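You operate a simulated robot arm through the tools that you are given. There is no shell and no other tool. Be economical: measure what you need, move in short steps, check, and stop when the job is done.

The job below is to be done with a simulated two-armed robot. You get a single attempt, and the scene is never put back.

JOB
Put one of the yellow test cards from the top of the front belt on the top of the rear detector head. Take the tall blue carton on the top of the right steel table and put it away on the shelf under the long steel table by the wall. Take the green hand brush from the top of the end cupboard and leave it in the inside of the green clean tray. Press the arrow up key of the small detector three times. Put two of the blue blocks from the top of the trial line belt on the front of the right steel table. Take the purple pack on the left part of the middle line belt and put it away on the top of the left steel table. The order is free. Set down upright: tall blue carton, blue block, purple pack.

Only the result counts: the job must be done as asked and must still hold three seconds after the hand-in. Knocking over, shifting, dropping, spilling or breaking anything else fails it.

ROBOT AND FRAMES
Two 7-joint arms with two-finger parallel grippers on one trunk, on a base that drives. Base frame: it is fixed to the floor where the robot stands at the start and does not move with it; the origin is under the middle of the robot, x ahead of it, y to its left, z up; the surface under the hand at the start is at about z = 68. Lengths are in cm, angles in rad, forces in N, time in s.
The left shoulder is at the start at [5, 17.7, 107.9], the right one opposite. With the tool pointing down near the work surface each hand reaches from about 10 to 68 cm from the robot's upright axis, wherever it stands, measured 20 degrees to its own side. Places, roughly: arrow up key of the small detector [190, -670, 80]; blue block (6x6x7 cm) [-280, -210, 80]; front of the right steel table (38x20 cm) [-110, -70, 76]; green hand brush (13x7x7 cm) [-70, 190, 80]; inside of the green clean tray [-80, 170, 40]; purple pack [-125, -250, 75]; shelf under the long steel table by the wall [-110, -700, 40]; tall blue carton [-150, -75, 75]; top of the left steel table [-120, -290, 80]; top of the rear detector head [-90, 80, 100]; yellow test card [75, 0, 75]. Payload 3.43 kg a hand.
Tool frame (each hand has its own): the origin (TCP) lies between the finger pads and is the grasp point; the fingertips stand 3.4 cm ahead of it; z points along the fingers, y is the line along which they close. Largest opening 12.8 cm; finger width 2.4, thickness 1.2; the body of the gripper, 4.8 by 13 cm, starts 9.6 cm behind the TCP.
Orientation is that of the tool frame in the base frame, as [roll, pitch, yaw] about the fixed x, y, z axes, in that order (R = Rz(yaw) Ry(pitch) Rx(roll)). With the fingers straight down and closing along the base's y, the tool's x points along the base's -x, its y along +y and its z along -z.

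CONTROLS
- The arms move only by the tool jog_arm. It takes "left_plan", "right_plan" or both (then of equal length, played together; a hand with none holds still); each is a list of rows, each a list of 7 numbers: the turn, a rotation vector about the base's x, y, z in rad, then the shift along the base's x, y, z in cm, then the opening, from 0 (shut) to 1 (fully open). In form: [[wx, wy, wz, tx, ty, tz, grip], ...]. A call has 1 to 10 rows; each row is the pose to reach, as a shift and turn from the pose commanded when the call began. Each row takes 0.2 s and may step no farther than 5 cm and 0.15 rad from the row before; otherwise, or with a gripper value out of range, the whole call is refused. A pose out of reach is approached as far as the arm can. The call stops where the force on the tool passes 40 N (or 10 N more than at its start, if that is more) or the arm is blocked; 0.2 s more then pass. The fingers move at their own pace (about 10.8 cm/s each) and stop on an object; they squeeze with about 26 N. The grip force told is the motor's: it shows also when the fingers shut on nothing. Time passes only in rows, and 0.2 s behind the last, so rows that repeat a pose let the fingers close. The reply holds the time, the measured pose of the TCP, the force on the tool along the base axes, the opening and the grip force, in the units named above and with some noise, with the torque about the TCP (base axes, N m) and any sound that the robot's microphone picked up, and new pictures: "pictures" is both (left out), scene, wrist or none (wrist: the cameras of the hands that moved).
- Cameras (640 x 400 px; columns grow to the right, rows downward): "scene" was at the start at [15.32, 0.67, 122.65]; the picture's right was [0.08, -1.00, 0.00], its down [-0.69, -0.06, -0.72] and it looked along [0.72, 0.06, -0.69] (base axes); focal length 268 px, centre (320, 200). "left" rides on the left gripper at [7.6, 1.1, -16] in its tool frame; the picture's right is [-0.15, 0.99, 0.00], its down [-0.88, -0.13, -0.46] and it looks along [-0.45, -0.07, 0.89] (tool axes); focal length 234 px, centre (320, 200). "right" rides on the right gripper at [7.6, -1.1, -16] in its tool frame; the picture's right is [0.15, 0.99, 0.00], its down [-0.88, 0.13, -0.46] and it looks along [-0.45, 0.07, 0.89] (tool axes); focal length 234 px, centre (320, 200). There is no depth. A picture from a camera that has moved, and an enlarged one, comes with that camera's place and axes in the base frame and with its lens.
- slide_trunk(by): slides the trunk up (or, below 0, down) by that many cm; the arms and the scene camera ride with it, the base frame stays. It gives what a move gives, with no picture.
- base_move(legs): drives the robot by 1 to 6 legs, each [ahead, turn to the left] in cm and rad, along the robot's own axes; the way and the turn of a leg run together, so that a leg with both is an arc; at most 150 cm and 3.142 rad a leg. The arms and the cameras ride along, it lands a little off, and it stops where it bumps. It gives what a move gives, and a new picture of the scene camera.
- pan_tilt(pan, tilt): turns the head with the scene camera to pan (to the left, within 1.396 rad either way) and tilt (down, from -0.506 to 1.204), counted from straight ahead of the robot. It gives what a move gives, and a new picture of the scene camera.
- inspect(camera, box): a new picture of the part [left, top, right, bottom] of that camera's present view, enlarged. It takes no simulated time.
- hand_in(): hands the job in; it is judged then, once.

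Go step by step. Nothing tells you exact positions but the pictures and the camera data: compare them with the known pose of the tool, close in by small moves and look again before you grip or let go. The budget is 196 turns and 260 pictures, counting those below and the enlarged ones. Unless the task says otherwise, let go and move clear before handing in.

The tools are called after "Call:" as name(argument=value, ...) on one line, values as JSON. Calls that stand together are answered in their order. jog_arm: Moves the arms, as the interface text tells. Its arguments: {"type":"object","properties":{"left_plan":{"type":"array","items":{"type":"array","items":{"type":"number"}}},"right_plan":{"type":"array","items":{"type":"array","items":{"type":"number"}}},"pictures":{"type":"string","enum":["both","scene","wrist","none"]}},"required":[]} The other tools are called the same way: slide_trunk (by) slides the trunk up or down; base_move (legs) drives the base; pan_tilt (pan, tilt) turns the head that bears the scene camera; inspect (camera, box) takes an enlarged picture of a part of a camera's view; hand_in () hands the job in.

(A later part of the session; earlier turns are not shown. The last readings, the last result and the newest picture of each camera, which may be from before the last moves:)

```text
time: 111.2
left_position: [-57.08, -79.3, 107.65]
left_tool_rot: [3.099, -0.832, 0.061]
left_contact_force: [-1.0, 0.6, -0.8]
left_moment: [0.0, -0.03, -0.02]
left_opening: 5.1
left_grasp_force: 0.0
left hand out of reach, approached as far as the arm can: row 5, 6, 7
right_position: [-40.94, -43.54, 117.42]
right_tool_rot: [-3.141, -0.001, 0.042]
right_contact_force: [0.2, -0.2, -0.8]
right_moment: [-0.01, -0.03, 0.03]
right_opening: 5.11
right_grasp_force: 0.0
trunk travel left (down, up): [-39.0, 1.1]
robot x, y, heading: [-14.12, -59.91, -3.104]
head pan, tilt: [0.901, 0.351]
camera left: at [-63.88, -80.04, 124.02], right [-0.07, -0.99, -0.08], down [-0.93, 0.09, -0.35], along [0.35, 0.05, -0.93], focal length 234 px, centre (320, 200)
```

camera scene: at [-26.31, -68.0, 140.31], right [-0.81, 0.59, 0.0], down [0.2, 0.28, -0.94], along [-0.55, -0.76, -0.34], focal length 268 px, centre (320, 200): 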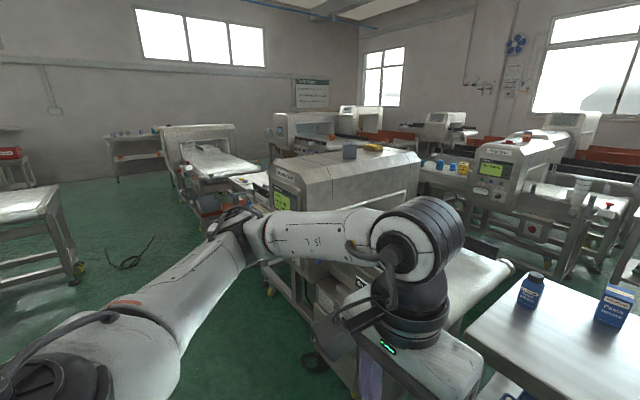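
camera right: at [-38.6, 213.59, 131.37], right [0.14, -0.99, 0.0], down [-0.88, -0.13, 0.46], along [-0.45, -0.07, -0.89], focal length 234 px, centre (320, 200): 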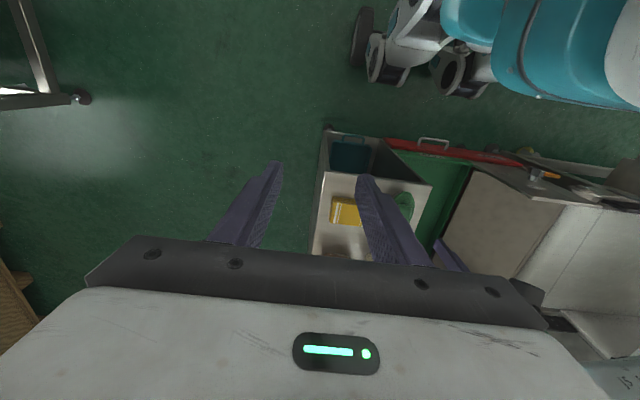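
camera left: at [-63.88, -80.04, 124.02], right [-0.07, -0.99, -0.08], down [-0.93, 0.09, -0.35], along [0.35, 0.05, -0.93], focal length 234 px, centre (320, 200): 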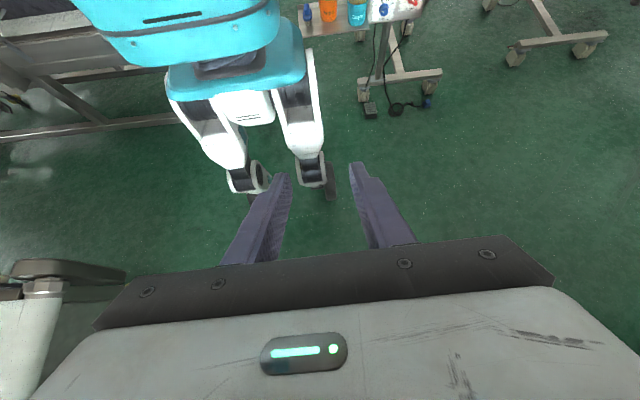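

My base is roughly 50 cm wide, so that gap is out. I'll take the tall carton first with a horizontal grip (needed for the low shelf), so I rotate the left tool to point forward.

Call:
jog_arm(left_plan=[[0, 0.14, 0, 2, 0, -0.5, 0.6], [0, 0.28, 0, 4, 0, -1, 0.6], [0, 0.42, 0, 6, 0, -1.5, 0.6], [0, 0.56, 0, 8, 0, -2, 0.6], [0, 0.7, 0, 8, 0, -2, 0.6], [0, 0.84, 0, 8, 0, -2, 0.6], [0, 0.98, 0, 8, 0, -3, 0.6], [0, 1.12, 0, 8, 0, -4, 0.6], [0, 1.26, 0, 8, 0, -5, 0.6], [0, 1.4, 0, 8, 0, -6, 0.6]], pictures="none")

Call:
jog_arm(left_plan=[[0, 0.14, 0, 0, 0, -1, 0.6], [0, 0.28, 0, 0, 0, -2, 0.6], [0, 0.42, 0, 0, 0, -3, 0.6], [0, 0.56, 0, 0, 0, -4, 0.6], [0, 0.7, 0, 0, 0, -5, 0.6], [0, 0.84, 0, 0, 0, -5, 0.6], [0, 0.98, 0, 0, 0, -5, 0.6], [0, 1.01, 0, 0, 0, -5, 0.6]], pictures="wrist")

```text
time: 113.4
left_position: [-52.53, -78.25, 101.49]
left_tool_rot: [-3.113, 0.564, 0.05]
left_contact_force: [0.3, 0.6, -0.2]
left_moment: [0.01, -0.02, 0.01]
left_opening: 7.66
left_grasp_force: 0.0
left hand out of reach, approached as far as the arm can: row 9, 10
right_position: [-40.97, -43.5, 117.54]
right_tool_rot: [3.141, -0.001, 0.041]
right_contact_force: [-1.5, 0.5, 0.4]
right_moment: [0.0, 0.03, 0.02]
right_opening: 5.13
right_grasp_force: 0.1
trunk travel left (down, up): [-39.0, 1.1]
robot x, y, heading: [-14.03, -60.11, -3.104]
head pan, tilt: [0.901, 0.351]
```

```text
time: 115.2
left_position: [-59.98, -69.48, 103.96]
left_tool_rot: [-2.002, 1.523, 1.154]
left_contact_force: [-0.5, 0.2, -0.3]
left_moment: [0.03, 0.02, -0.02]
left_opening: 7.69
left_grasp_force: 0.1
left hand out of reach, approached as far as the arm can: row 1, 2, 3, 4, 5, 6, 7, 8
right_position: [-40.94, -43.59, 117.41]
right_tool_rot: [-3.141, 0.001, 0.04]
right_contact_force: [-0.9, -0.6, -0.3]
right_moment: [0.04, -0.01, 0.03]
right_opening: 5.13
right_grasp_force: 0.2
trunk travel left (down, up): [-39.0, 1.1]
robot x, y, heading: [-13.68, -60.3, -3.104]
head pan, tilt: [0.901, 0.351]
camera left: at [-44.0, -69.99, 96.71], right [0.01, -0.99, 0.1], down [0.44, 0.1, 0.89], along [-0.9, 0.04, 0.44], focal length 234 px, centre (320, 200)
```

left: 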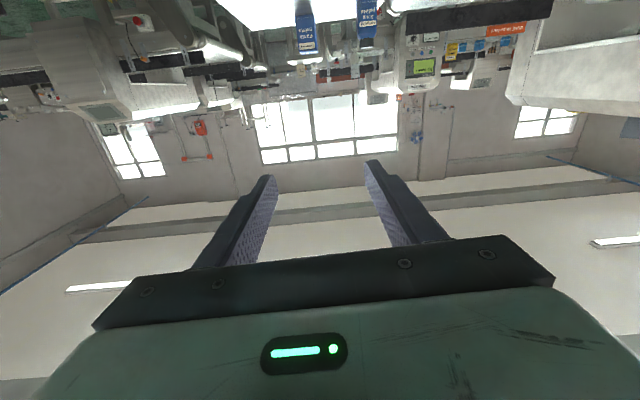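

The forward-pointing grip works; a tilt of about 35° below horizontal suits both table and shelf. I'll set that, lower the trunk, and approach the table.

Call:
jog_arm(left_plan=[[0, -0.12, 0, 2, 0, 0, 0.8], [0, -0.24, 0, 4, 0, 0, 0.8], [0, -0.36, 0, 6, 0, 0, 0.8], [0, -0.48, 0, 8, 0, 0, 0.8], [0, -0.6, 0, 10, 0, 0, 0.8], [0, -0.6, 0, 10, 0, 0, 0.8]], pictures="none")

Call:
base_move(legs=[[0, -0.037], [42, 0]])

Call:
pan_tilt(pan=0.0, tilt=0.6)

```text
time: 116.6
left_position: [-51.56, -67.42, 103.56]
left_tool_rot: [-3.08, 0.971, 0.074]
left_contact_force: [0.0, -0.5, 0.1]
left_moment: [-0.01, 0.01, 0.02]
left_opening: 10.24
left_grasp_force: 0.0
left hand out of reach, approached as far as the arm can: row 4, 5, 6
right_position: [-40.84, -43.55, 117.51]
right_tool_rot: [3.142, -0.001, 0.039]
right_contact_force: [-0.2, -0.3, 0.5]
right_moment: [0.01, 0.0, 0.03]
right_opening: 5.1
right_grasp_force: 0.2
trunk travel left (down, up): [-39.0, 1.1]
robot x, y, heading: [-14.27, -60.2, -3.099]
head pan, tilt: [0.901, 0.351]
```

```text
time: 119.5
left_position: [-92.08, -65.68, 103.44]
left_tool_rot: [-3.08, 0.971, 0.031]
left_contact_force: [0.3, -0.2, 0.3]
left_moment: [0.0, -0.06, 0.01]
left_opening: 10.23
left_grasp_force: 0.0
right_position: [-80.54, -42.5, 117.37]
right_tool_rot: [3.141, -0.001, -0.003]
right_contact_force: [0.2, 0.0, 0.5]
right_moment: [0.02, -0.01, -0.04]
right_opening: 5.12
right_grasp_force: 0.1
trunk travel left (down, up): [-39.0, 1.1]
robot x, y, heading: [-54.01, -60.1, 3.141]
head pan, tilt: [0.901, 0.351]
camera scene: at [-66.83, -67.45, 140.3], right [-0.78, 0.62, 0.0], down [0.21, 0.27, -0.94], along [-0.59, -0.73, -0.34], focal length 268 px, centre (320, 200)
```

scene: 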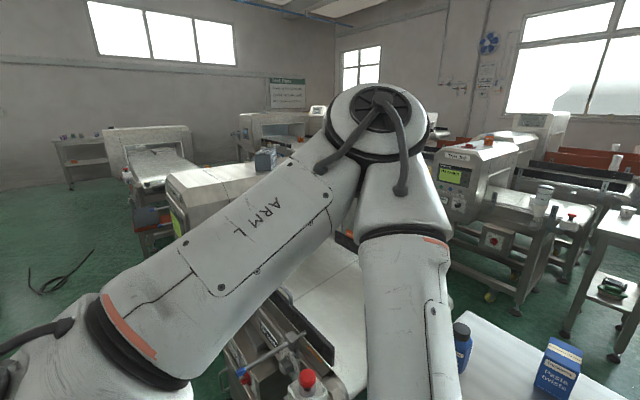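

```text
time: 120.7
left_position: [-91.99, -65.76, 103.52]
left_tool_rot: [-3.08, 0.972, 0.032]
left_contact_force: [0.4, 0.4, -0.3]
left_moment: [-0.01, 0.0, 0.01]
left_opening: 10.22
left_grasp_force: 0.1
right_position: [-80.35, -42.41, 117.51]
right_tool_rot: [3.141, -0.002, -0.003]
right_contact_force: [0.3, 0.9, -0.2]
right_moment: [0.01, -0.02, -0.01]
right_opening: 5.1
right_grasp_force: 0.2
trunk travel left (down, up): [-39.0, 1.1]
robot x, y, heading: [-54.2, -59.93, 3.135]
head pan, tilt: [0.0, 0.6]
camera scene: at [-69.81, -60.15, 138.03], right [0.0, 1.0, 0.0], down [0.56, 0.0, -0.83], along [-0.83, 0.0, -0.56], focal length 268 px, centre (320, 200)
```

scene: 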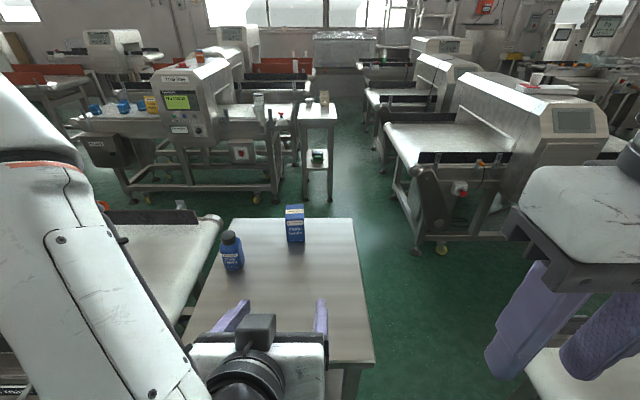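

Carton is at about [-136, -68.5], bottle beside it at [-124, -86]. I'll lower the trunk and move up to the table.

Call:
slide_trunk(by=-17)

Call:
base_move(legs=[[14, 0]])

Call:
pan_tilt(pan=0.0, tilt=0.8)

```text
time: 122.6
left_position: [-92.01, -65.7, 86.55]
left_tool_rot: [-3.08, 0.973, 0.032]
left_contact_force: [-0.3, 0.4, 0.3]
left_moment: [-0.02, 0.0, 0.02]
left_opening: 10.23
left_grasp_force: 0.1
right_position: [-80.39, -42.52, 100.56]
right_tool_rot: [-3.141, 0.001, -0.003]
right_contact_force: [-0.2, -0.2, 0.3]
right_moment: [0.0, 0.0, -0.01]
right_opening: 5.12
right_grasp_force: 0.1
trunk travel left (down, up): [-22.0, 18.1]
robot x, y, heading: [-54.14, -59.99, 3.136]
head pan, tilt: [0.0, 0.6]
```

```text
time: 123.9
left_position: [-105.94, -65.58, 86.56]
left_tool_rot: [-3.079, 0.972, 0.031]
left_contact_force: [0.5, 0.0, 0.2]
left_moment: [0.0, -0.02, 0.01]
left_opening: 10.23
left_grasp_force: 0.1
right_position: [-94.28, -42.44, 100.47]
right_tool_rot: [3.141, -0.001, -0.004]
right_contact_force: [-1.2, -0.1, -0.6]
right_moment: [0.03, -0.02, -0.02]
right_opening: 5.1
right_grasp_force: 0.0
trunk travel left (down, up): [-22.0, 18.1]
robot x, y, heading: [-68.0, -60.13, 3.137]
head pan, tilt: [0.0, 0.6]
camera scene: at [-83.71, -60.09, 121.02], right [0.0, 1.0, 0.0], down [0.57, 0.0, -0.82], along [-0.82, 0.0, -0.57], focal length 268 px, centre (320, 200)
```

scene: 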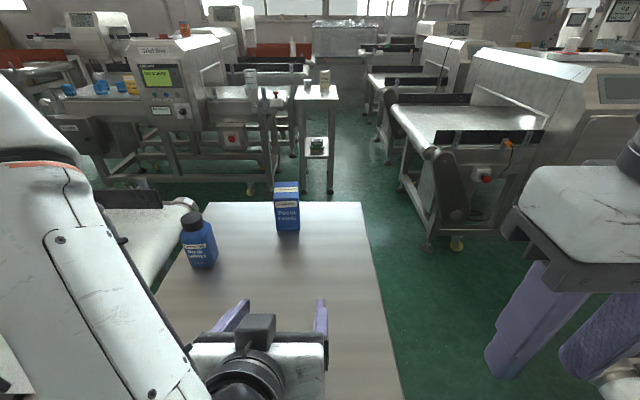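

```text
time: 124.7
left_position: [-105.93, -65.74, 86.49]
left_tool_rot: [-3.078, 0.972, 0.031]
left_contact_force: [0.1, -0.7, 0.1]
left_moment: [0.0, -0.02, 0.0]
left_opening: 10.23
left_grasp_force: 0.1
right_position: [-94.18, -42.37, 100.44]
right_tool_rot: [-3.141, 0.001, -0.005]
right_contact_force: [-0.4, -0.1, 0.1]
right_moment: [0.02, 0.01, 0.01]
right_opening: 5.14
right_grasp_force: 0.0
trunk travel left (down, up): [-22.0, 18.1]
robot x, y, heading: [-67.97, -60.44, 3.137]
head pan, tilt: [0.0, 0.799]
camera scene: at [-82.9, -60.1, 119.35], right [0.0, 1.0, 0.0], down [0.72, 0.0, -0.7], along [-0.7, 0.0, -0.72], focal length 268 px, centre (320, 200)
```

scene: 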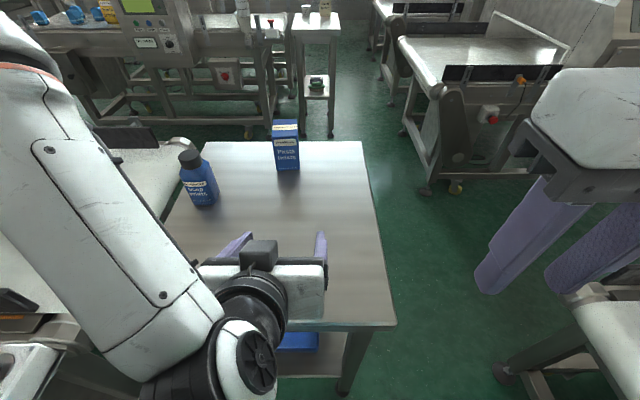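

Call:
jog_arm(left_plan=[[0, 0, 0, -4, -1.3, -0.5, 0.8], [0, 0, 0, -8.5, -2.6, -1, 0.8], [0, 0, 0, -13, -2.6, -2, 0.8], [0, 0, 0, -17.5, -2.6, -2, 0.8], [0, 0, 0, -22, -2.6, -2, 0.8], [0, 0, 0, -24, -2.6, -2, 0.8]], pictures="both")

```text
time: 126.0
left_position: [-130.31, -68.46, 84.78]
left_tool_rot: [-3.077, 0.971, 0.031]
left_contact_force: [0.6, -1.0, -0.3]
left_moment: [0.0, 0.0, -0.01]
left_opening: 10.24
left_grasp_force: 0.1
right_position: [-94.31, -42.26, 100.42]
right_tool_rot: [3.141, 0.0, -0.002]
right_contact_force: [0.6, 0.0, 0.1]
right_moment: [-0.03, -0.03, -0.01]
right_opening: 5.12
right_grasp_force: 0.1
trunk travel left (down, up): [-22.0, 18.1]
robot x, y, heading: [-68.01, -60.3, 3.143]
head pan, tilt: [0.0, 0.799]
camera scene: at [-82.91, -60.09, 119.34], right [0.0, 1.0, 0.0], down [0.72, 0.0, -0.7], along [-0.7, 0.0, -0.72], focal length 268 px, centre (320, 200)
camera left: at [-112.92, -69.92, 87.41], right [-0.1, -0.99, 0.09], down [-0.12, 0.1, 0.99], along [-0.99, 0.09, -0.13], focal length 234 px, centre (320, 200)
```

scene: 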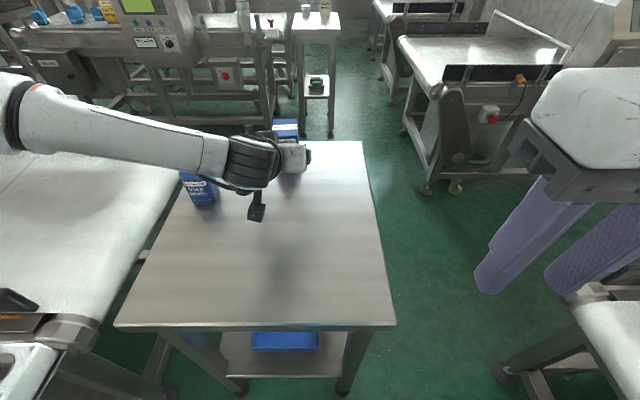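
left: 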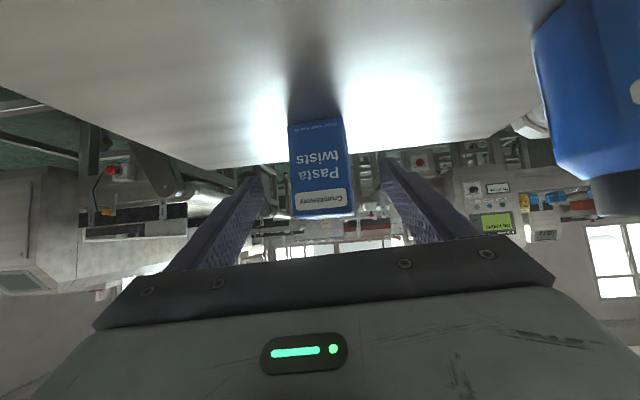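

Call:
jog_arm(left_plan=[[0, 0, 0, -4, 0.1, 0, 0.8], [0, 0, 0, -7.5, 0.2, 0, 0.8], [0, 0, 0, -7.5, 0.2, 0, 0.5], [0, 0, 0, -7.5, 0.2, 0, 0.3], [0, 0, 0, -7.5, 0.2, 0, 0.2], [0, 0, 0, -7.5, 0.2, 0, 0.2]], pictures="wrist")

```text
time: 127.5
left_position: [-137.97, -68.0, 84.73]
left_tool_rot: [-3.079, 0.974, 0.031]
left_contact_force: [0.1, -1.8, 1.3]
left_moment: [-0.33, 0.0, -0.06]
left_opening: 6.01
left_grasp_force: 26.5
right_position: [-94.29, -42.39, 100.44]
right_tool_rot: [-3.14, 0.002, -0.004]
right_contact_force: [0.2, -0.5, 0.4]
right_moment: [-0.03, -0.01, 0.02]
right_opening: 5.12
right_grasp_force: 0.0
trunk travel left (down, up): [-22.0, 18.1]
robot x, y, heading: [-67.86, -60.17, 3.132]
head pan, tilt: [0.0, 0.799]
camera left: at [-120.56, -69.44, 87.35], right [-0.1, -0.99, 0.09], down [-0.12, 0.1, 0.99], along [-0.99, 0.09, -0.12], focal length 234 px, centre (320, 200)
```

left: 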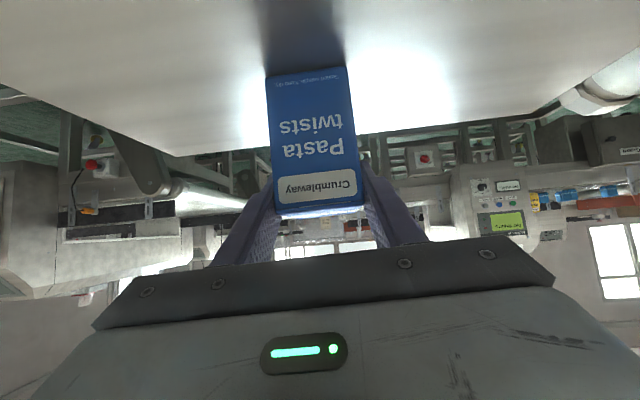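

The carton is gripped. I'll lift it and draw it back.

Call:
jog_arm(left_plan=[[0, 0, 0, 0, 0, 3, 0.2], [0, 0, 0, 0, 0, 6, 0.2], [0, 0, 0, 4, 0, 8, 0.2], [0, 0, 0, 8.5, 0.5, 9, 0.2], [0, 0, 0, 13, 1, 10, 0.2], [0, 0, 0, 17.5, 1.5, 10, 0.2], [0, 0, 0, 22, 2, 10, 0.2], [0, 0, 0, 26.5, 2, 10, 0.2], [0, 0, 0, 31, 2, 10, 0.2]], pictures="both")

```text
time: 129.4
left_position: [-106.55, -65.76, 94.61]
left_tool_rot: [-3.083, 0.974, 0.032]
left_contact_force: [0.7, -0.4, -4.3]
left_moment: [-0.03, -0.07, 0.01]
left_opening: 5.98
left_grasp_force: 25.8
left hand out of reach, approached as far as the arm can: row 9
right_position: [-94.12, -42.4, 100.44]
right_tool_rot: [-3.141, -0.001, -0.004]
right_contact_force: [-0.3, 0.1, 0.6]
right_moment: [0.01, -0.02, 0.03]
right_opening: 5.15
right_grasp_force: 0.1
trunk travel left (down, up): [-22.0, 18.1]
robot x, y, heading: [-67.87, -60.39, 3.137]
head pan, tilt: [0.0, 0.799]
camera scene: at [-82.92, -60.05, 119.34], right [0.0, 1.0, 0.0], down [0.72, 0.0, -0.7], along [-0.7, 0.0, -0.72], focal length 268 px, centre (320, 200)
camera left: at [-89.2, -67.24, 97.4], right [-0.1, -0.99, 0.09], down [-0.12, 0.1, 0.99], along [-0.99, 0.09, -0.13], focal length 234 px, centre (320, 200)
```

scene: 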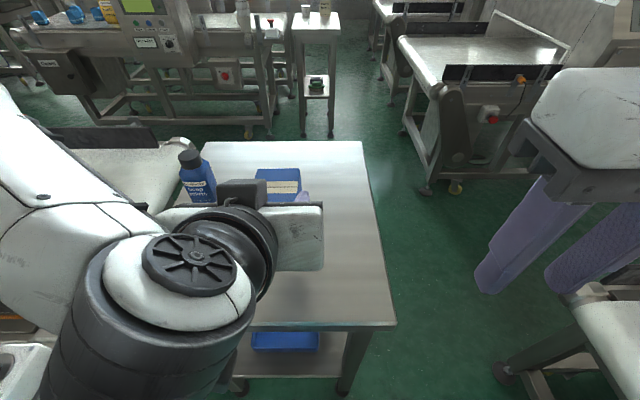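
left: 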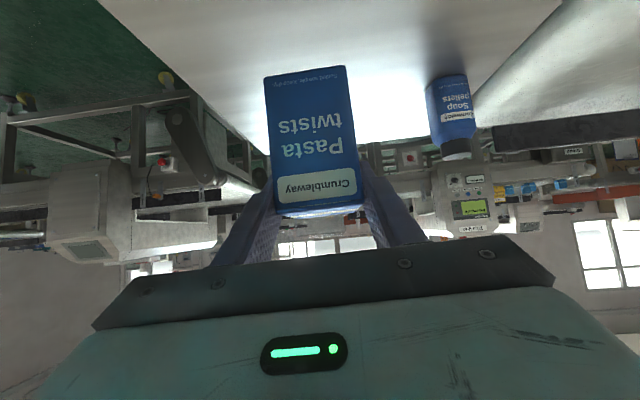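

Carton held upright, its base about 8.7 cm below the TCP. Next: back off, turn south and go to the purple pack; I'll stretch the right arm forward to narrow the elbows.

Call:
jog_arm(right_plan=[[0, 0, 0, -4.5, 0, 1, 0.5], [0, 0, 0, -9, 0, 2, 0.5], [0, 0, 0, -13.5, 0, 3, 0.5], [0, 0, 0, -18, 0, 4, 0.5], [0, 0, 0, -22, 0, 4, 0.5]], pictures="none")

Call:
base_move(legs=[[-40, 0], [0, 1.57]])

Call:
pan_tilt(pan=-0.35, tilt=0.4)

```text
time: 130.7
left_position: [-106.74, -65.78, 94.65]
left_tool_rot: [-3.082, 0.971, 0.033]
left_contact_force: [0.4, -0.2, -4.0]
left_moment: [-0.01, -0.06, 0.04]
left_opening: 5.98
left_grasp_force: 26.2
right_position: [-116.25, -42.19, 104.64]
right_tool_rot: [-3.14, 0.0, -0.003]
right_contact_force: [-0.5, -0.6, -0.7]
right_moment: [0.0, -0.01, -0.02]
right_opening: 6.39
right_grasp_force: 0.1
trunk travel left (down, up): [-22.0, 18.1]
robot x, y, heading: [-68.12, -60.05, 3.137]
head pan, tilt: [0.0, 0.799]
```

```text
time: 136.9
left_position: [-23.6, -99.08, 94.54]
left_tool_rot: [-3.084, 0.972, 1.563]
left_contact_force: [0.3, -0.3, -3.6]
left_moment: [0.09, 0.02, -0.02]
left_opening: 5.99
left_grasp_force: 25.7
right_position: [-47.68, -107.63, 104.76]
right_tool_rot: [3.141, 0.003, 1.529]
right_contact_force: [-0.2, 0.2, 0.5]
right_moment: [-0.01, -0.02, 0.0]
right_opening: 6.4
right_grasp_force: 0.1
trunk travel left (down, up): [-22.0, 18.1]
robot x, y, heading: [-27.67, -60.83, -1.615]
head pan, tilt: [0.0, 0.799]
camera scene: at [-28.32, -75.36, 119.34], right [-1.0, 0.04, 0.0], down [0.03, 0.72, -0.7], along [-0.03, -0.7, -0.72], focal length 268 px, centre (320, 200)
```

scene: 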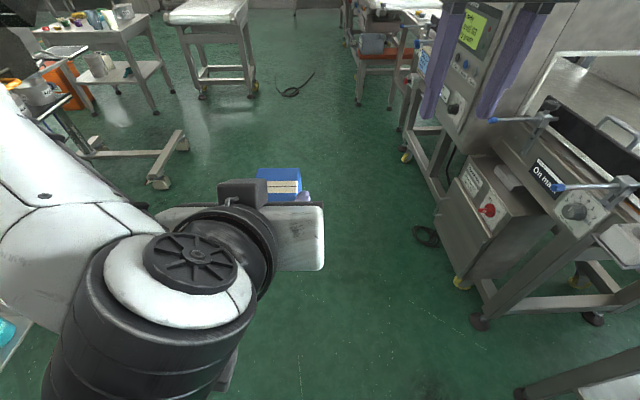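

```text
time: 137.8
left_position: [-23.78, -99.05, 94.53]
left_tool_rot: [-3.082, 0.97, 1.563]
left_contact_force: [-0.8, 0.1, -3.9]
left_moment: [0.07, -0.01, -0.01]
left_opening: 6.02
left_grasp_force: 25.7
right_position: [-47.65, -107.62, 104.77]
right_tool_rot: [3.141, 0.002, 1.526]
right_contact_force: [-0.8, -0.4, 0.5]
right_moment: [0.0, 0.01, 0.0]
right_opening: 6.39
right_grasp_force: 0.1
trunk travel left (down, up): [-22.0, 18.1]
robot x, y, heading: [-27.99, -60.37, -1.615]
head pan, tilt: [-0.351, 0.4]
camera scene: at [-31.53, -75.86, 122.84], right [-0.92, 0.38, 0.0], down [0.15, 0.36, -0.92], along [-0.35, -0.85, -0.39], focal length 268 px, centre (320, 200)
```

scene: 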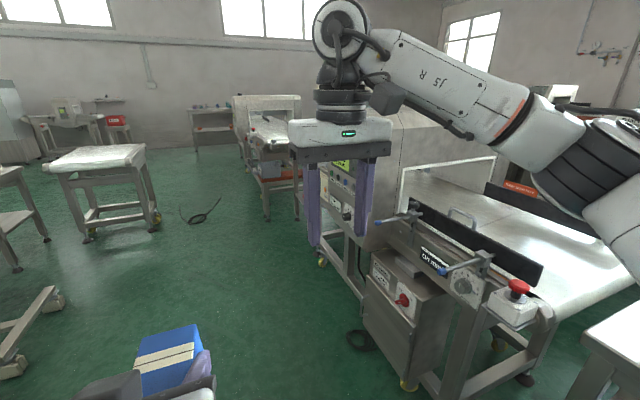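

Call:
base_move(legs=[[0, 0.07], [125, 0], [62, 0], [0, -1.58]])

Call:
pan_tilt(pan=0, tilt=0.5)

```text
time: 151.5
left_position: [-59.02, -254.46, 94.63]
left_tool_rot: [-3.081, 0.971, 0.052]
left_contact_force: [-0.1, 0.5, -4.9]
left_moment: [-0.04, -0.08, 0.0]
left_opening: 5.99
left_grasp_force: 26.0
right_position: [-68.93, -230.93, 104.76]
right_tool_rot: [3.141, 0.001, 0.018]
right_contact_force: [-0.8, 0.1, -0.2]
right_moment: [0.0, -0.04, 0.05]
right_opening: 6.44
right_grasp_force: 0.0
trunk travel left (down, up): [-22.0, 18.1]
robot x, y, heading: [-20.53, -247.64, -3.122]
head pan, tilt: [-0.351, 0.4]
camera scene: at [-36.17, -245.06, 122.85], right [0.33, 0.95, 0.0], down [0.37, -0.13, -0.92], along [-0.87, 0.3, -0.39], focal length 268 px, centre (320, 200)
```

scene: 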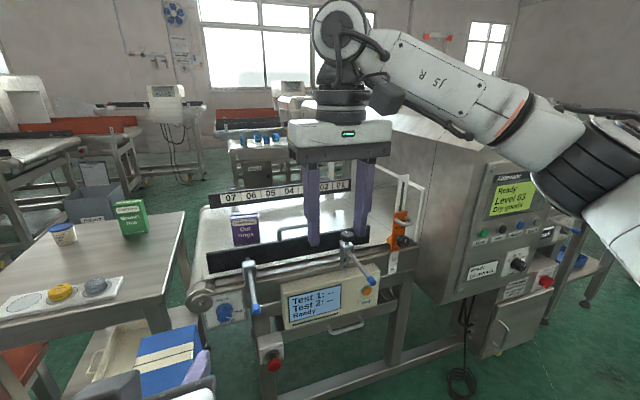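

```text
time: 152.4
left_position: [-58.98, -254.39, 94.6]
left_tool_rot: [-3.082, 0.971, 0.051]
left_contact_force: [0.5, 0.4, -3.3]
left_moment: [-0.02, -0.09, 0.0]
left_opening: 5.99
left_grasp_force: 25.9
right_position: [-68.86, -231.05, 104.65]
right_tool_rot: [3.141, 0.001, 0.017]
right_contact_force: [0.1, -0.7, 0.5]
right_moment: [0.02, 0.0, -0.02]
right_opening: 6.4
right_grasp_force: 0.0
trunk travel left (down, up): [-22.0, 18.1]
robot x, y, heading: [-20.43, -247.76, -3.125]
head pan, tilt: [0.0, 0.499]
camera scene: at [-36.51, -248.24, 121.94], right [-0.02, 1.0, 0.0], down [0.48, 0.01, -0.88], along [-0.88, -0.01, -0.48], focal length 268 px, centre (320, 200)
```

scene: 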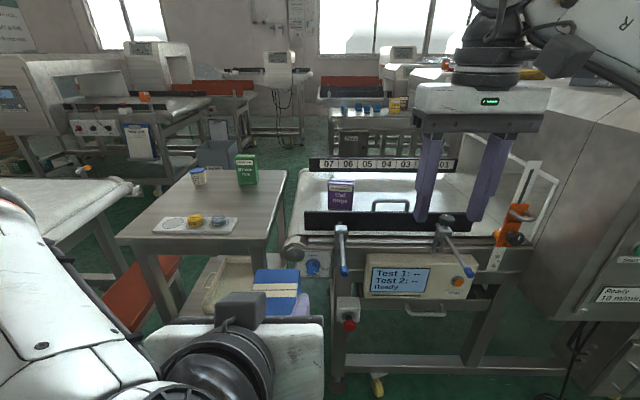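

The purple "Oat rings" pack stands on the belt near [-124, -241]; the left table is just south with free space behind the plate. I'll swing the carton hand aside and move in.

Call:
jog_arm(left_plan=[[0, 0, 0, 0, -4.5, 1, 0.2], [0, 0, 0, 0, -9, 2, 0.2], [0, 0, 0, 0, -13.5, 3, 0.2], [0, 0, 0, 0, -18, 4, 0.2], [0, 0, 0, 0, -22.5, 5, 0.2], [0, 0, 0, 0, -27, 6, 0.2], [0, 0, 0, 0, -30, 6, 0.2]], pictures="none")

Call:
base_move(legs=[[0, 0.31], [45, 0], [0, -0.327]])

Call:
pan_tilt(pan=0, tilt=0.8)

```text
time: 154.0
left_position: [-60.2, -285.07, 101.49]
left_tool_rot: [-3.08, 0.968, 0.052]
left_contact_force: [1.3, -0.1, -4.4]
left_moment: [-0.02, -0.09, 0.01]
left_opening: 6.01
left_grasp_force: 26.2
left hand out of reach, approached as far as the arm can: row 1, 2, 3, 4, 5, 6, 7
right_position: [-69.02, -231.06, 104.82]
right_tool_rot: [3.14, 0.001, 0.017]
right_contact_force: [0.4, 0.2, 0.2]
right_moment: [0.0, 0.03, 0.02]
right_opening: 6.39
right_grasp_force: 0.1
trunk travel left (down, up): [-22.0, 18.1]
robot x, y, heading: [-20.67, -248.17, -3.125]
head pan, tilt: [0.0, 0.499]
```

```text
time: 158.7
left_position: [-104.12, -299.03, 101.54]
left_tool_rot: [-3.082, 0.968, 0.039]
left_contact_force: [-0.1, 0.9, -4.2]
left_moment: [0.0, -0.06, 0.03]
left_opening: 5.99
left_grasp_force: 26.4
right_position: [-112.3, -244.98, 104.73]
right_tool_rot: [-3.142, 0.0, 0.003]
right_contact_force: [-0.7, -0.4, -0.6]
right_moment: [-0.02, -0.03, -0.01]
right_opening: 6.39
right_grasp_force: 0.0
trunk travel left (down, up): [-22.0, 18.1]
robot x, y, heading: [-63.88, -262.69, -3.14]
head pan, tilt: [0.0, 0.499]
camera scene: at [-80.03, -262.69, 121.94], right [0.0, 1.0, 0.0], down [0.48, 0.0, -0.88], along [-0.88, 0.0, -0.48], focal length 268 px, centre (320, 200)
```

scene: 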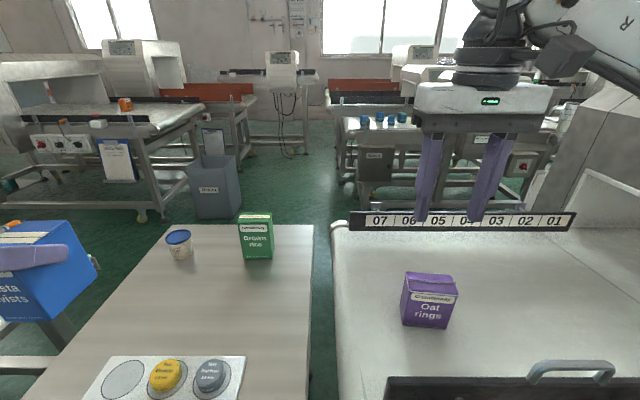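

```text
time: 159.5
left_position: [-104.16, -299.2, 101.5]
left_tool_rot: [-3.081, 0.969, 0.038]
left_contact_force: [1.0, -0.1, -3.9]
left_moment: [-0.01, -0.05, 0.01]
left_opening: 5.97
left_grasp_force: 25.8
right_position: [-112.17, -245.06, 104.77]
right_tool_rot: [-3.14, 0.0, 0.004]
right_contact_force: [0.4, -1.7, -0.5]
right_moment: [0.0, -0.02, 0.01]
right_opening: 6.42
right_grasp_force: 0.1
trunk travel left (down, up): [-22.0, 18.1]
robot x, y, heading: [-64.03, -262.56, -3.139]
head pan, tilt: [0.0, 0.799]
camera scene: at [-78.99, -262.72, 119.35], right [0.0, 1.0, 0.0], down [0.72, 0.0, -0.7], along [-0.7, 0.0, -0.72], focal length 268 px, centre (320, 200)
```

scene: 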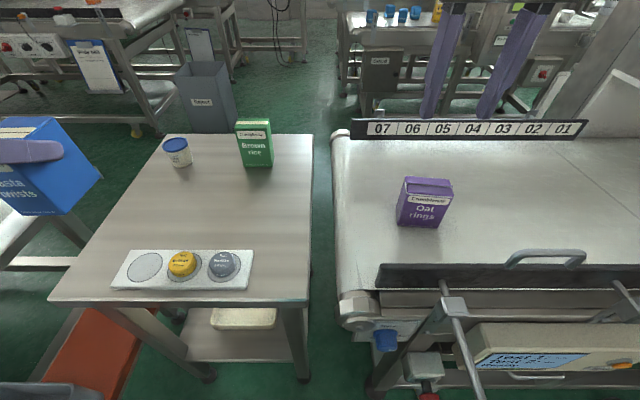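

Pack is ~10×6×10 cm, centred near [-122, -239.4], turned slightly. I'll hover the right hand above it, wide open.

Call:
jog_arm(right_plan=[[0, 0, -0.09, -3, 1.5, 0, 1], [0, 0, -0.18, -6, 3.5, -1, 1], [0, 0, -0.18, -9.5, 5.6, -3, 1], [0, 0, -0.18, -9.5, 5.6, -7.5, 1], [0, 0, -0.18, -9.5, 5.6, -12, 1], [0, 0, -0.18, -9.5, 5.6, -14, 1], [0, 0, -0.18, -9.5, 5.6, -14, 1]], pictures="both")

```text
time: 161.1
left_position: [-104.17, -299.16, 101.42]
left_tool_rot: [-3.08, 0.967, 0.038]
left_contact_force: [-0.4, 0.1, -4.4]
left_moment: [-0.03, -0.09, -0.02]
left_opening: 6.01
left_grasp_force: 26.1
right_position: [-121.82, -239.36, 90.87]
right_tool_rot: [-3.14, 0.001, -0.174]
right_contact_force: [0.0, 0.3, 0.5]
right_moment: [-0.02, 0.02, 0.0]
right_opening: 12.81
right_grasp_force: 0.0
trunk travel left (down, up): [-22.0, 18.1]
robot x, y, heading: [-63.95, -262.84, -3.141]
head pan, tilt: [0.0, 0.799]
camera scene: at [-78.99, -262.72, 119.34], right [0.0, 1.0, 0.0], down [0.72, 0.0, -0.7], along [-0.7, 0.0, -0.72], focal length 268 px, centre (320, 200)
camera right: at [-114.01, -239.57, 106.81], right [-0.03, -1.0, 0.0], down [-0.89, 0.03, 0.46], along [-0.46, 0.01, -0.89], focal length 234 px, centre (320, 200)
```

scene: 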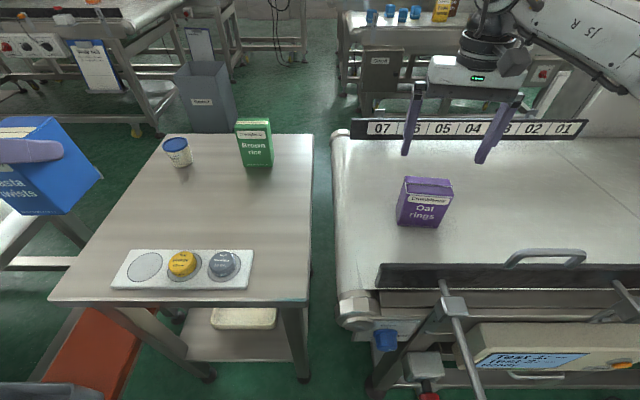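
right: 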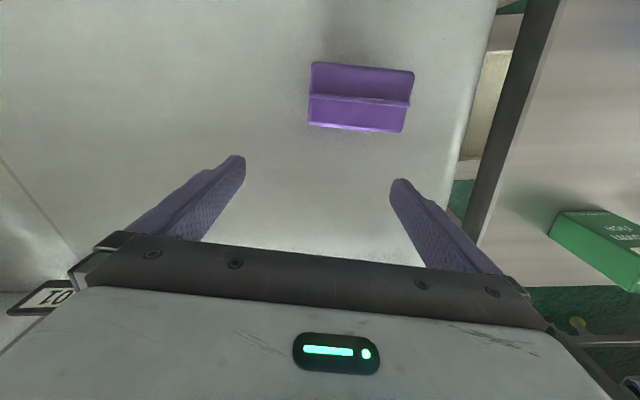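

The pack sits higher/nearer than first judged: about [-115.4, -243], top ≈ z 85. I'll shift over it and re-check.

Call:
jog_arm(right_plan=[[0, 0, 0, 1, -0.5, 3, 1], [0, 0, 0, 4, -2, 3, 1], [0, 0, 0, 6.4, -3.6, 3, 1], [0, 0, 0, 6.4, -3.6, 3, 1]], pictures="both")

```text
time: 162.1
left_position: [-104.14, -299.08, 101.56]
left_tool_rot: [-3.082, 0.968, 0.038]
left_contact_force: [1.2, 0.3, -3.7]
left_moment: [0.01, -0.06, -0.01]
left_opening: 5.98
left_grasp_force: 26.6
right_position: [-115.25, -242.95, 93.66]
right_tool_rot: [3.14, 0.001, -0.177]
right_contact_force: [-0.5, 0.8, -0.7]
right_moment: [0.01, 0.0, 0.02]
right_opening: 12.81
right_grasp_force: 0.0
trunk travel left (down, up): [-22.0, 18.1]
robot x, y, heading: [-63.89, -262.93, -3.137]
head pan, tilt: [0.0, 0.799]
camera scene: at [-78.99, -262.72, 119.34], right [0.0, 1.0, 0.0], down [0.72, 0.0, -0.7], along [-0.7, 0.0, -0.72], focal length 268 px, centre (320, 200)
camera right: at [-107.49, -243.22, 109.74], right [-0.03, -1.0, 0.0], down [-0.89, 0.03, 0.46], along [-0.46, 0.01, -0.89], focal length 234 px, centre (320, 200)
```

scene: 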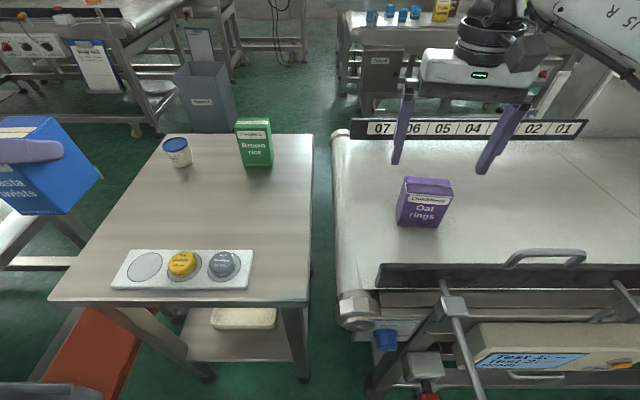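
right: 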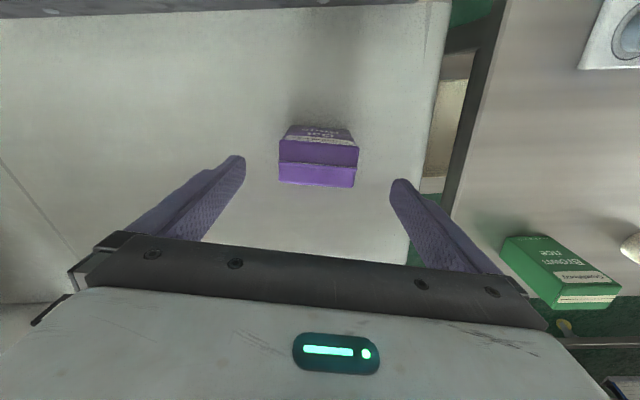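

Call:
jog_arm(right_plan=[[0, 0, 0.09, -0.3, 0.1, -3, 1], [0, 0, 0.09, -0.3, 0.1, -6, 1], [0, 0, 0.09, -0.3, 0.1, -8, 1], [0, 0, 0.09, -0.3, 0.1, -9.5, 1], [0, 0, 0.09, -0.3, 0.1, -9.5, 1]], pictures="both")

```text
time: 163.3
left_position: [-104.28, -299.2, 101.45]
left_tool_rot: [-3.078, 0.969, 0.039]
left_contact_force: [-0.2, 0.7, -3.3]
left_moment: [0.02, -0.05, 0.01]
left_opening: 6.0
left_grasp_force: 26.0
right_position: [-115.74, -243.01, 83.98]
right_tool_rot: [-3.141, 0.002, -0.086]
right_contact_force: [0.1, -0.4, 0.4]
right_moment: [0.01, -0.03, -0.02]
right_opening: 12.77
right_grasp_force: 0.1
trunk travel left (down, up): [-22.0, 18.1]
robot x, y, heading: [-63.85, -262.28, -3.136]
head pan, tilt: [0.0, 0.799]
camera scene: at [-78.99, -262.72, 119.34], right [0.0, 1.0, 0.0], down [0.72, 0.0, -0.7], along [-0.7, 0.0, -0.72], focal length 268 px, centre (320, 200)
camera right: at [-107.91, -242.44, 100.1], right [0.06, -1.0, 0.0], down [-0.89, -0.05, 0.46], along [-0.46, -0.03, -0.89], focal length 234 px, centre (320, 200)
```

scene: 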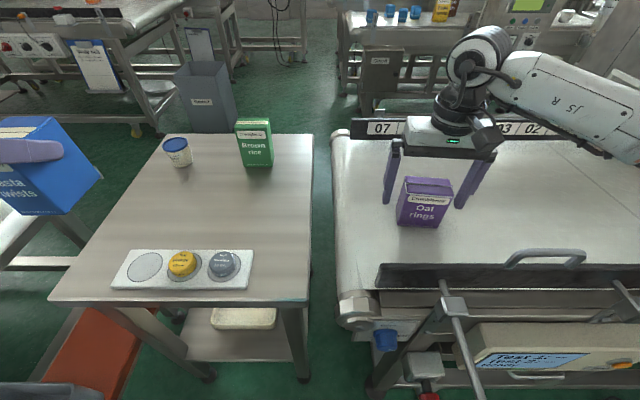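
right: 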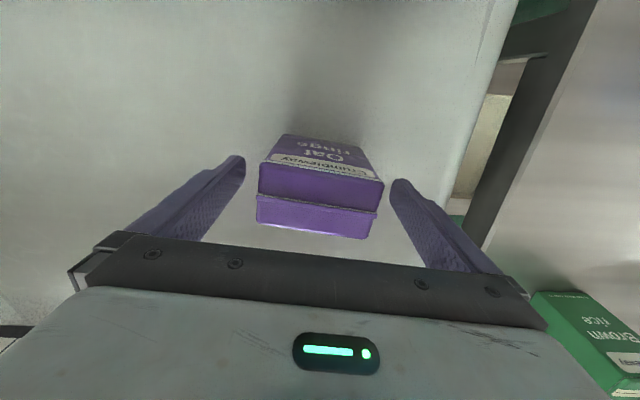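

Call:
jog_arm(right_plan=[[0, 0, 0, 0, 0, -1.8, 1], [0, 0, 0, 0, 0, -1.8, 0.7], [0, 0, 0, 0, 0, -1.8, 0.5], [0, 0, 0, 0, 0, -1.8, 0.4], [0, 0, 0, 0, 0, -1.8, 0.4]], pictures="none")

```text
time: 164.5
left_position: [-104.25, -299.19, 101.42]
left_tool_rot: [-3.08, 0.967, 0.039]
left_contact_force: [0.4, 0.5, -4.2]
left_moment: [-0.03, -0.09, 0.01]
left_opening: 5.97
left_grasp_force: 26.1
right_position: [-115.66, -242.98, 82.32]
right_tool_rot: [3.141, 0.001, -0.086]
right_contact_force: [0.7, 0.7, 0.5]
right_moment: [0.01, 0.07, -0.04]
right_opening: 8.52
right_grasp_force: 26.2
trunk travel left (down, up): [-22.0, 18.1]
robot x, y, heading: [-63.81, -262.35, -3.137]
head pan, tilt: [0.0, 0.799]
```

Call:
jog_arm(right_plan=[[0, 0, 0, 0, 0, 4, 0.4], [0, 0, 0, 0, 0, 8, 0.4], [0, 0, 0, 0, -4.5, 9, 0.4], [0, 0, 0, -1, -9, 9, 0.4], [0, 0, 0, -1.5, -13.5, 9, 0.4], [0, 0, 0, -2, -18, 9, 0.4], [0, 0, 0, -2.5, -22.5, 9, 0.4], [0, 0, 0, -2.8, -27, 9, 0.4], [0, 0, 0, -2.8, -31, 9, 0.4], [0, 0, 0, -2.8, -32.5, 7, 0.4]], pictures="both")

```text
time: 166.9
left_position: [-104.2, -299.01, 101.42]
left_tool_rot: [-3.082, 0.964, 0.039]
left_contact_force: [1.2, 0.7, -4.4]
left_moment: [-0.01, -0.1, 0.03]
left_opening: 5.99
left_grasp_force: 25.9
right_position: [-119.86, -270.64, 90.66]
right_tool_rot: [3.123, 0.004, -0.146]
right_contact_force: [-0.1, -0.6, -2.9]
right_moment: [-0.02, -0.02, 0.0]
right_opening: 8.54
right_grasp_force: 27.0
right hand out of reach, approached as far as the arm can: row 9, 10
trunk travel left (down, up): [-22.0, 18.1]
robot x, y, heading: [-63.93, -262.33, -3.14]
head pan, tilt: [0.0, 0.799]
stopped in row 10 (right hand): the arm was blocked; the commanded pose is now the measured one
camera scene: at [-79.03, -262.69, 119.33], right [0.0, 1.0, 0.0], down [0.72, 0.0, -0.7], along [-0.7, 0.0, -0.72], focal length 268 px, centre (320, 200)
camera right: at [-112.08, -270.42, 106.71], right [0.0, -1.0, 0.02], down [-0.89, 0.01, 0.46], along [-0.46, -0.02, -0.89], focal length 234 px, centre (320, 200)
```

scene: 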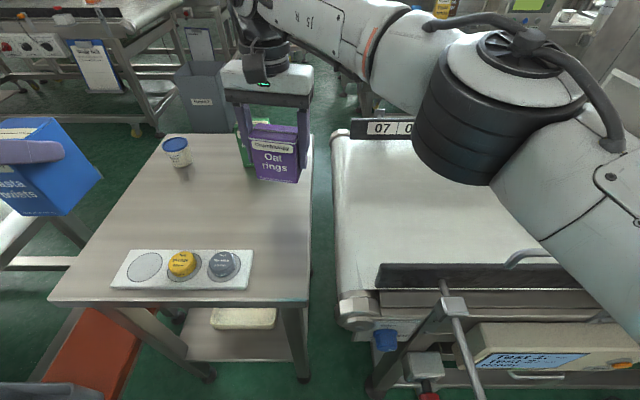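
right: 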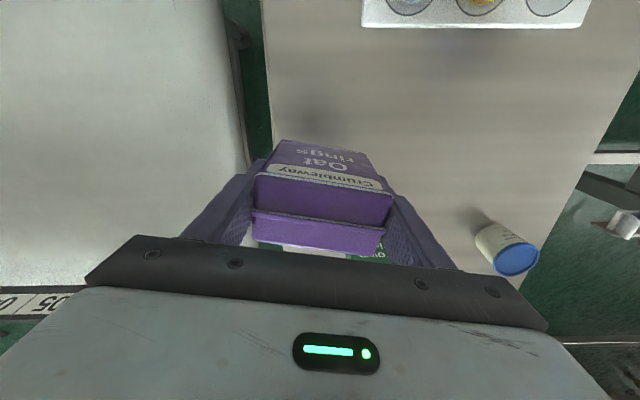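

The arm is at its limit just short; a small base turn will bring the pack further onto the table.

Call:
base_move(legs=[[0, 0.07]])

Call:
inspect(camera="right", box=[0, 0, 640, 400])

```text
time: 167.8
left_position: [-101.52, -301.96, 101.51]
left_tool_rot: [-3.079, 0.966, 0.108]
left_contact_force: [-0.5, 0.0, -3.6]
left_moment: [0.02, -0.04, 0.0]
left_opening: 5.98
left_grasp_force: 26.3
right_position: [-119.16, -274.62, 90.76]
right_tool_rot: [3.125, 0.002, -0.074]
right_contact_force: [0.3, -0.1, -1.7]
right_moment: [0.0, 0.02, 0.03]
right_opening: 8.53
right_grasp_force: 25.7
trunk travel left (down, up): [-22.0, 18.1]
robot x, y, heading: [-64.23, -262.09, -3.066]
head pan, tilt: [0.0, 0.799]
camera scene: at [-78.96, -263.8, 119.34], right [-0.07, 1.0, 0.0], down [0.72, 0.05, -0.7], along [-0.69, -0.05, -0.72], focal length 268 px, centre (320, 200)
```

scene: 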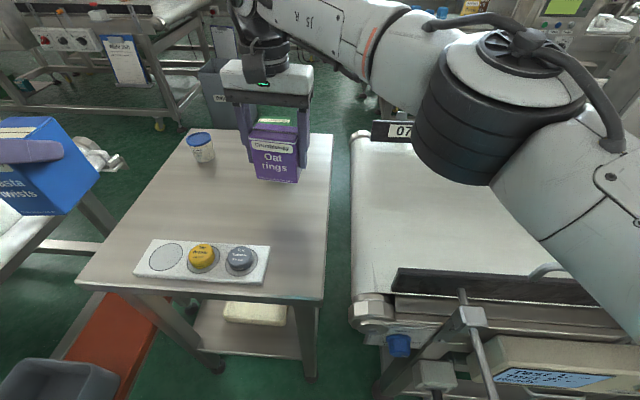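

```text
1.00 times, centred on (320, 200) of right (not enlarged: the box is as wide or as high as the picture)
camera zoom: at [-111.35, -273.85, 106.74], right [0.07, -1.0, 0.02], down [-0.89, -0.06, 0.46], along [-0.46, -0.05, -0.89], focal length 234 px, centre (320, 200)
```

zoom: 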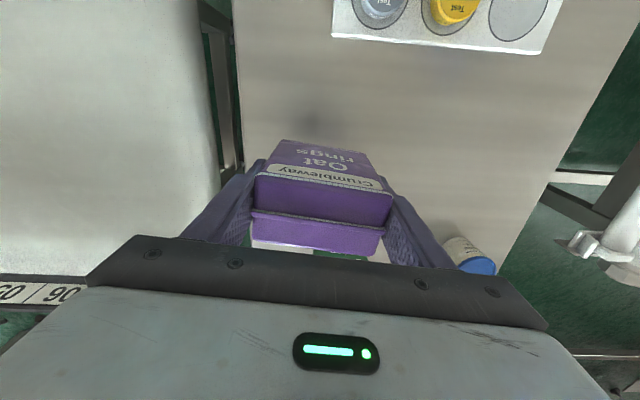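

Call:
jog_arm(right_plan=[[0, 0, 0, 1, 0, -2, 0.4], [0, 0, 0, 2, 0, -4, 0.4], [0, 0, 0, 2, 0, -6, 0.4], [0, 0, 0, 2, 0, -6.6, 0.4], [0, 0, 0, 2, 0, -7.2, 0.4], [0, 0, 0, 2, 0, -7.8, 0.4], [0, 0, 0, 2, 0, -8.4, 0.4], [0, 0, 0, 2, 0, -9, 0.4], [0, 0, 0, 2, 0, -9.6, 0.4], [0, 0, 0, 2, 0, -10.2, 0.4]], pictures="scene")

```text
time: 170.1
left_position: [-101.33, -301.81, 101.52]
left_tool_rot: [-3.08, 0.965, 0.108]
left_contact_force: [0.0, 0.4, -4.6]
left_moment: [0.02, -0.08, 0.0]
left_opening: 5.98
left_grasp_force: 26.1
right_position: [-117.15, -274.73, 81.36]
right_tool_rot: [3.12, 0.012, -0.075]
right_contact_force: [3.7, 2.5, 19.0]
right_moment: [0.99, -0.61, -0.19]
right_opening: 8.6
right_grasp_force: 26.0
trunk travel left (down, up): [-22.0, 18.1]
robot x, y, heading: [-64.19, -262.63, -3.067]
head pan, tilt: [0.0, 0.799]
stopped in row 10 (right hand): the force on the tool passed its limit at 42 N (the readings are from after the stop); the commanded pose is now the measured one
camera scene: at [-78.78, -263.75, 119.34], right [-0.07, 1.0, 0.0], down [0.71, 0.05, -0.7], along [-0.7, -0.05, -0.72], focal length 268 px, centre (320, 200)
```

scene: 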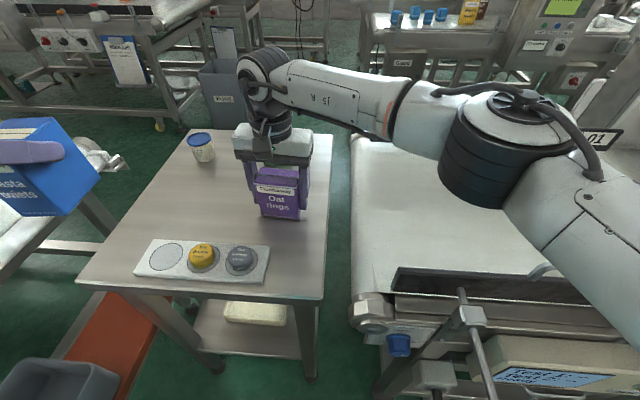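

The pack is on the table. Release and rise straight up.

Call:
jog_arm(right_plan=[[0, 0, 0, 0, 0, 0.3, 0.4], [0, 0, 0, 0, 0, 0.3, 0.9], [0, 0, 0, 0, 0, 0.3, 0.9], [0, 0, 0, 0, 0, 2, 0.9], [0, 0, 0, 0, 0, 6, 0.9], [0, 0, 0, 0, 0, 10, 0.9], [0, 0, 0, 0, 0, 14, 0.9], [0, 0, 0, 0, 0, 18, 0.9], [0, 0, 0, 0, 0, 22, 0.9]], pictures="both")

```text
time: 172.3
left_position: [-101.51, -301.79, 101.26]
left_tool_rot: [-3.082, 0.964, 0.105]
left_contact_force: [-0.1, -0.2, -4.1]
left_moment: [-0.01, -0.1, 0.02]
left_opening: 6.0
left_grasp_force: 26.0
right_position: [-119.84, -270.62, 100.72]
right_tool_rot: [3.096, -0.016, -0.158]
right_contact_force: [-0.2, -0.9, -0.2]
right_moment: [-0.02, -0.01, 0.02]
right_opening: 11.54
right_grasp_force: 0.0
right hand out of reach, approached as far as the arm can: row 9
trunk travel left (down, up): [-22.0, 18.1]
robot x, y, heading: [-64.04, -262.56, -3.066]
head pan, tilt: [0.0, 0.799]
stopped in row 9 (right hand): the arm was blocked; the commanded pose is now the measured one
camera scene: at [-78.98, -263.73, 119.34], right [-0.07, 1.0, 0.0], down [0.72, 0.05, -0.7], along [-0.69, -0.05, -0.72], focal length 268 px, centre (320, 200)
camera right: at [-112.16, -269.85, 116.77], right [-0.01, -1.0, 0.05], down [-0.89, 0.03, 0.45], along [-0.45, -0.04, -0.89], focal length 234 px, centre (320, 200)
```

scene: 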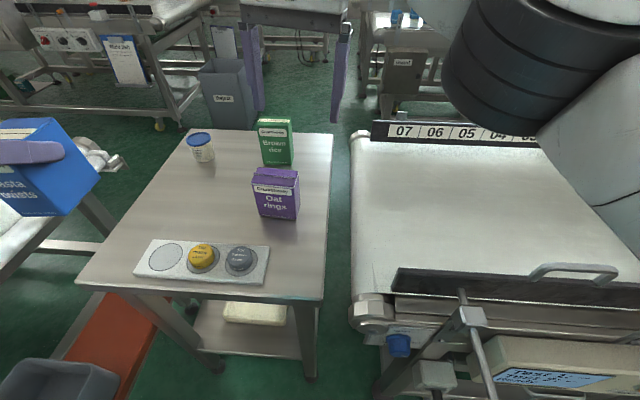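
right: 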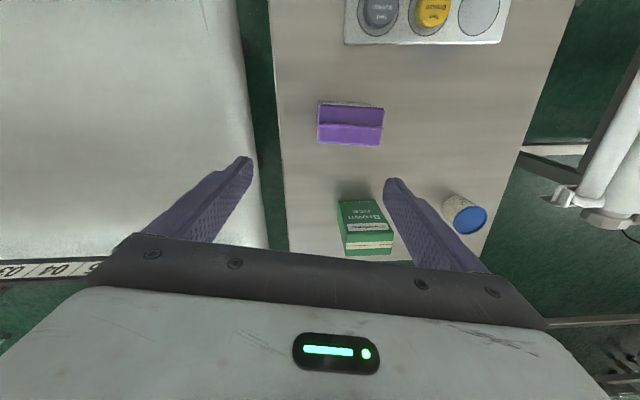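

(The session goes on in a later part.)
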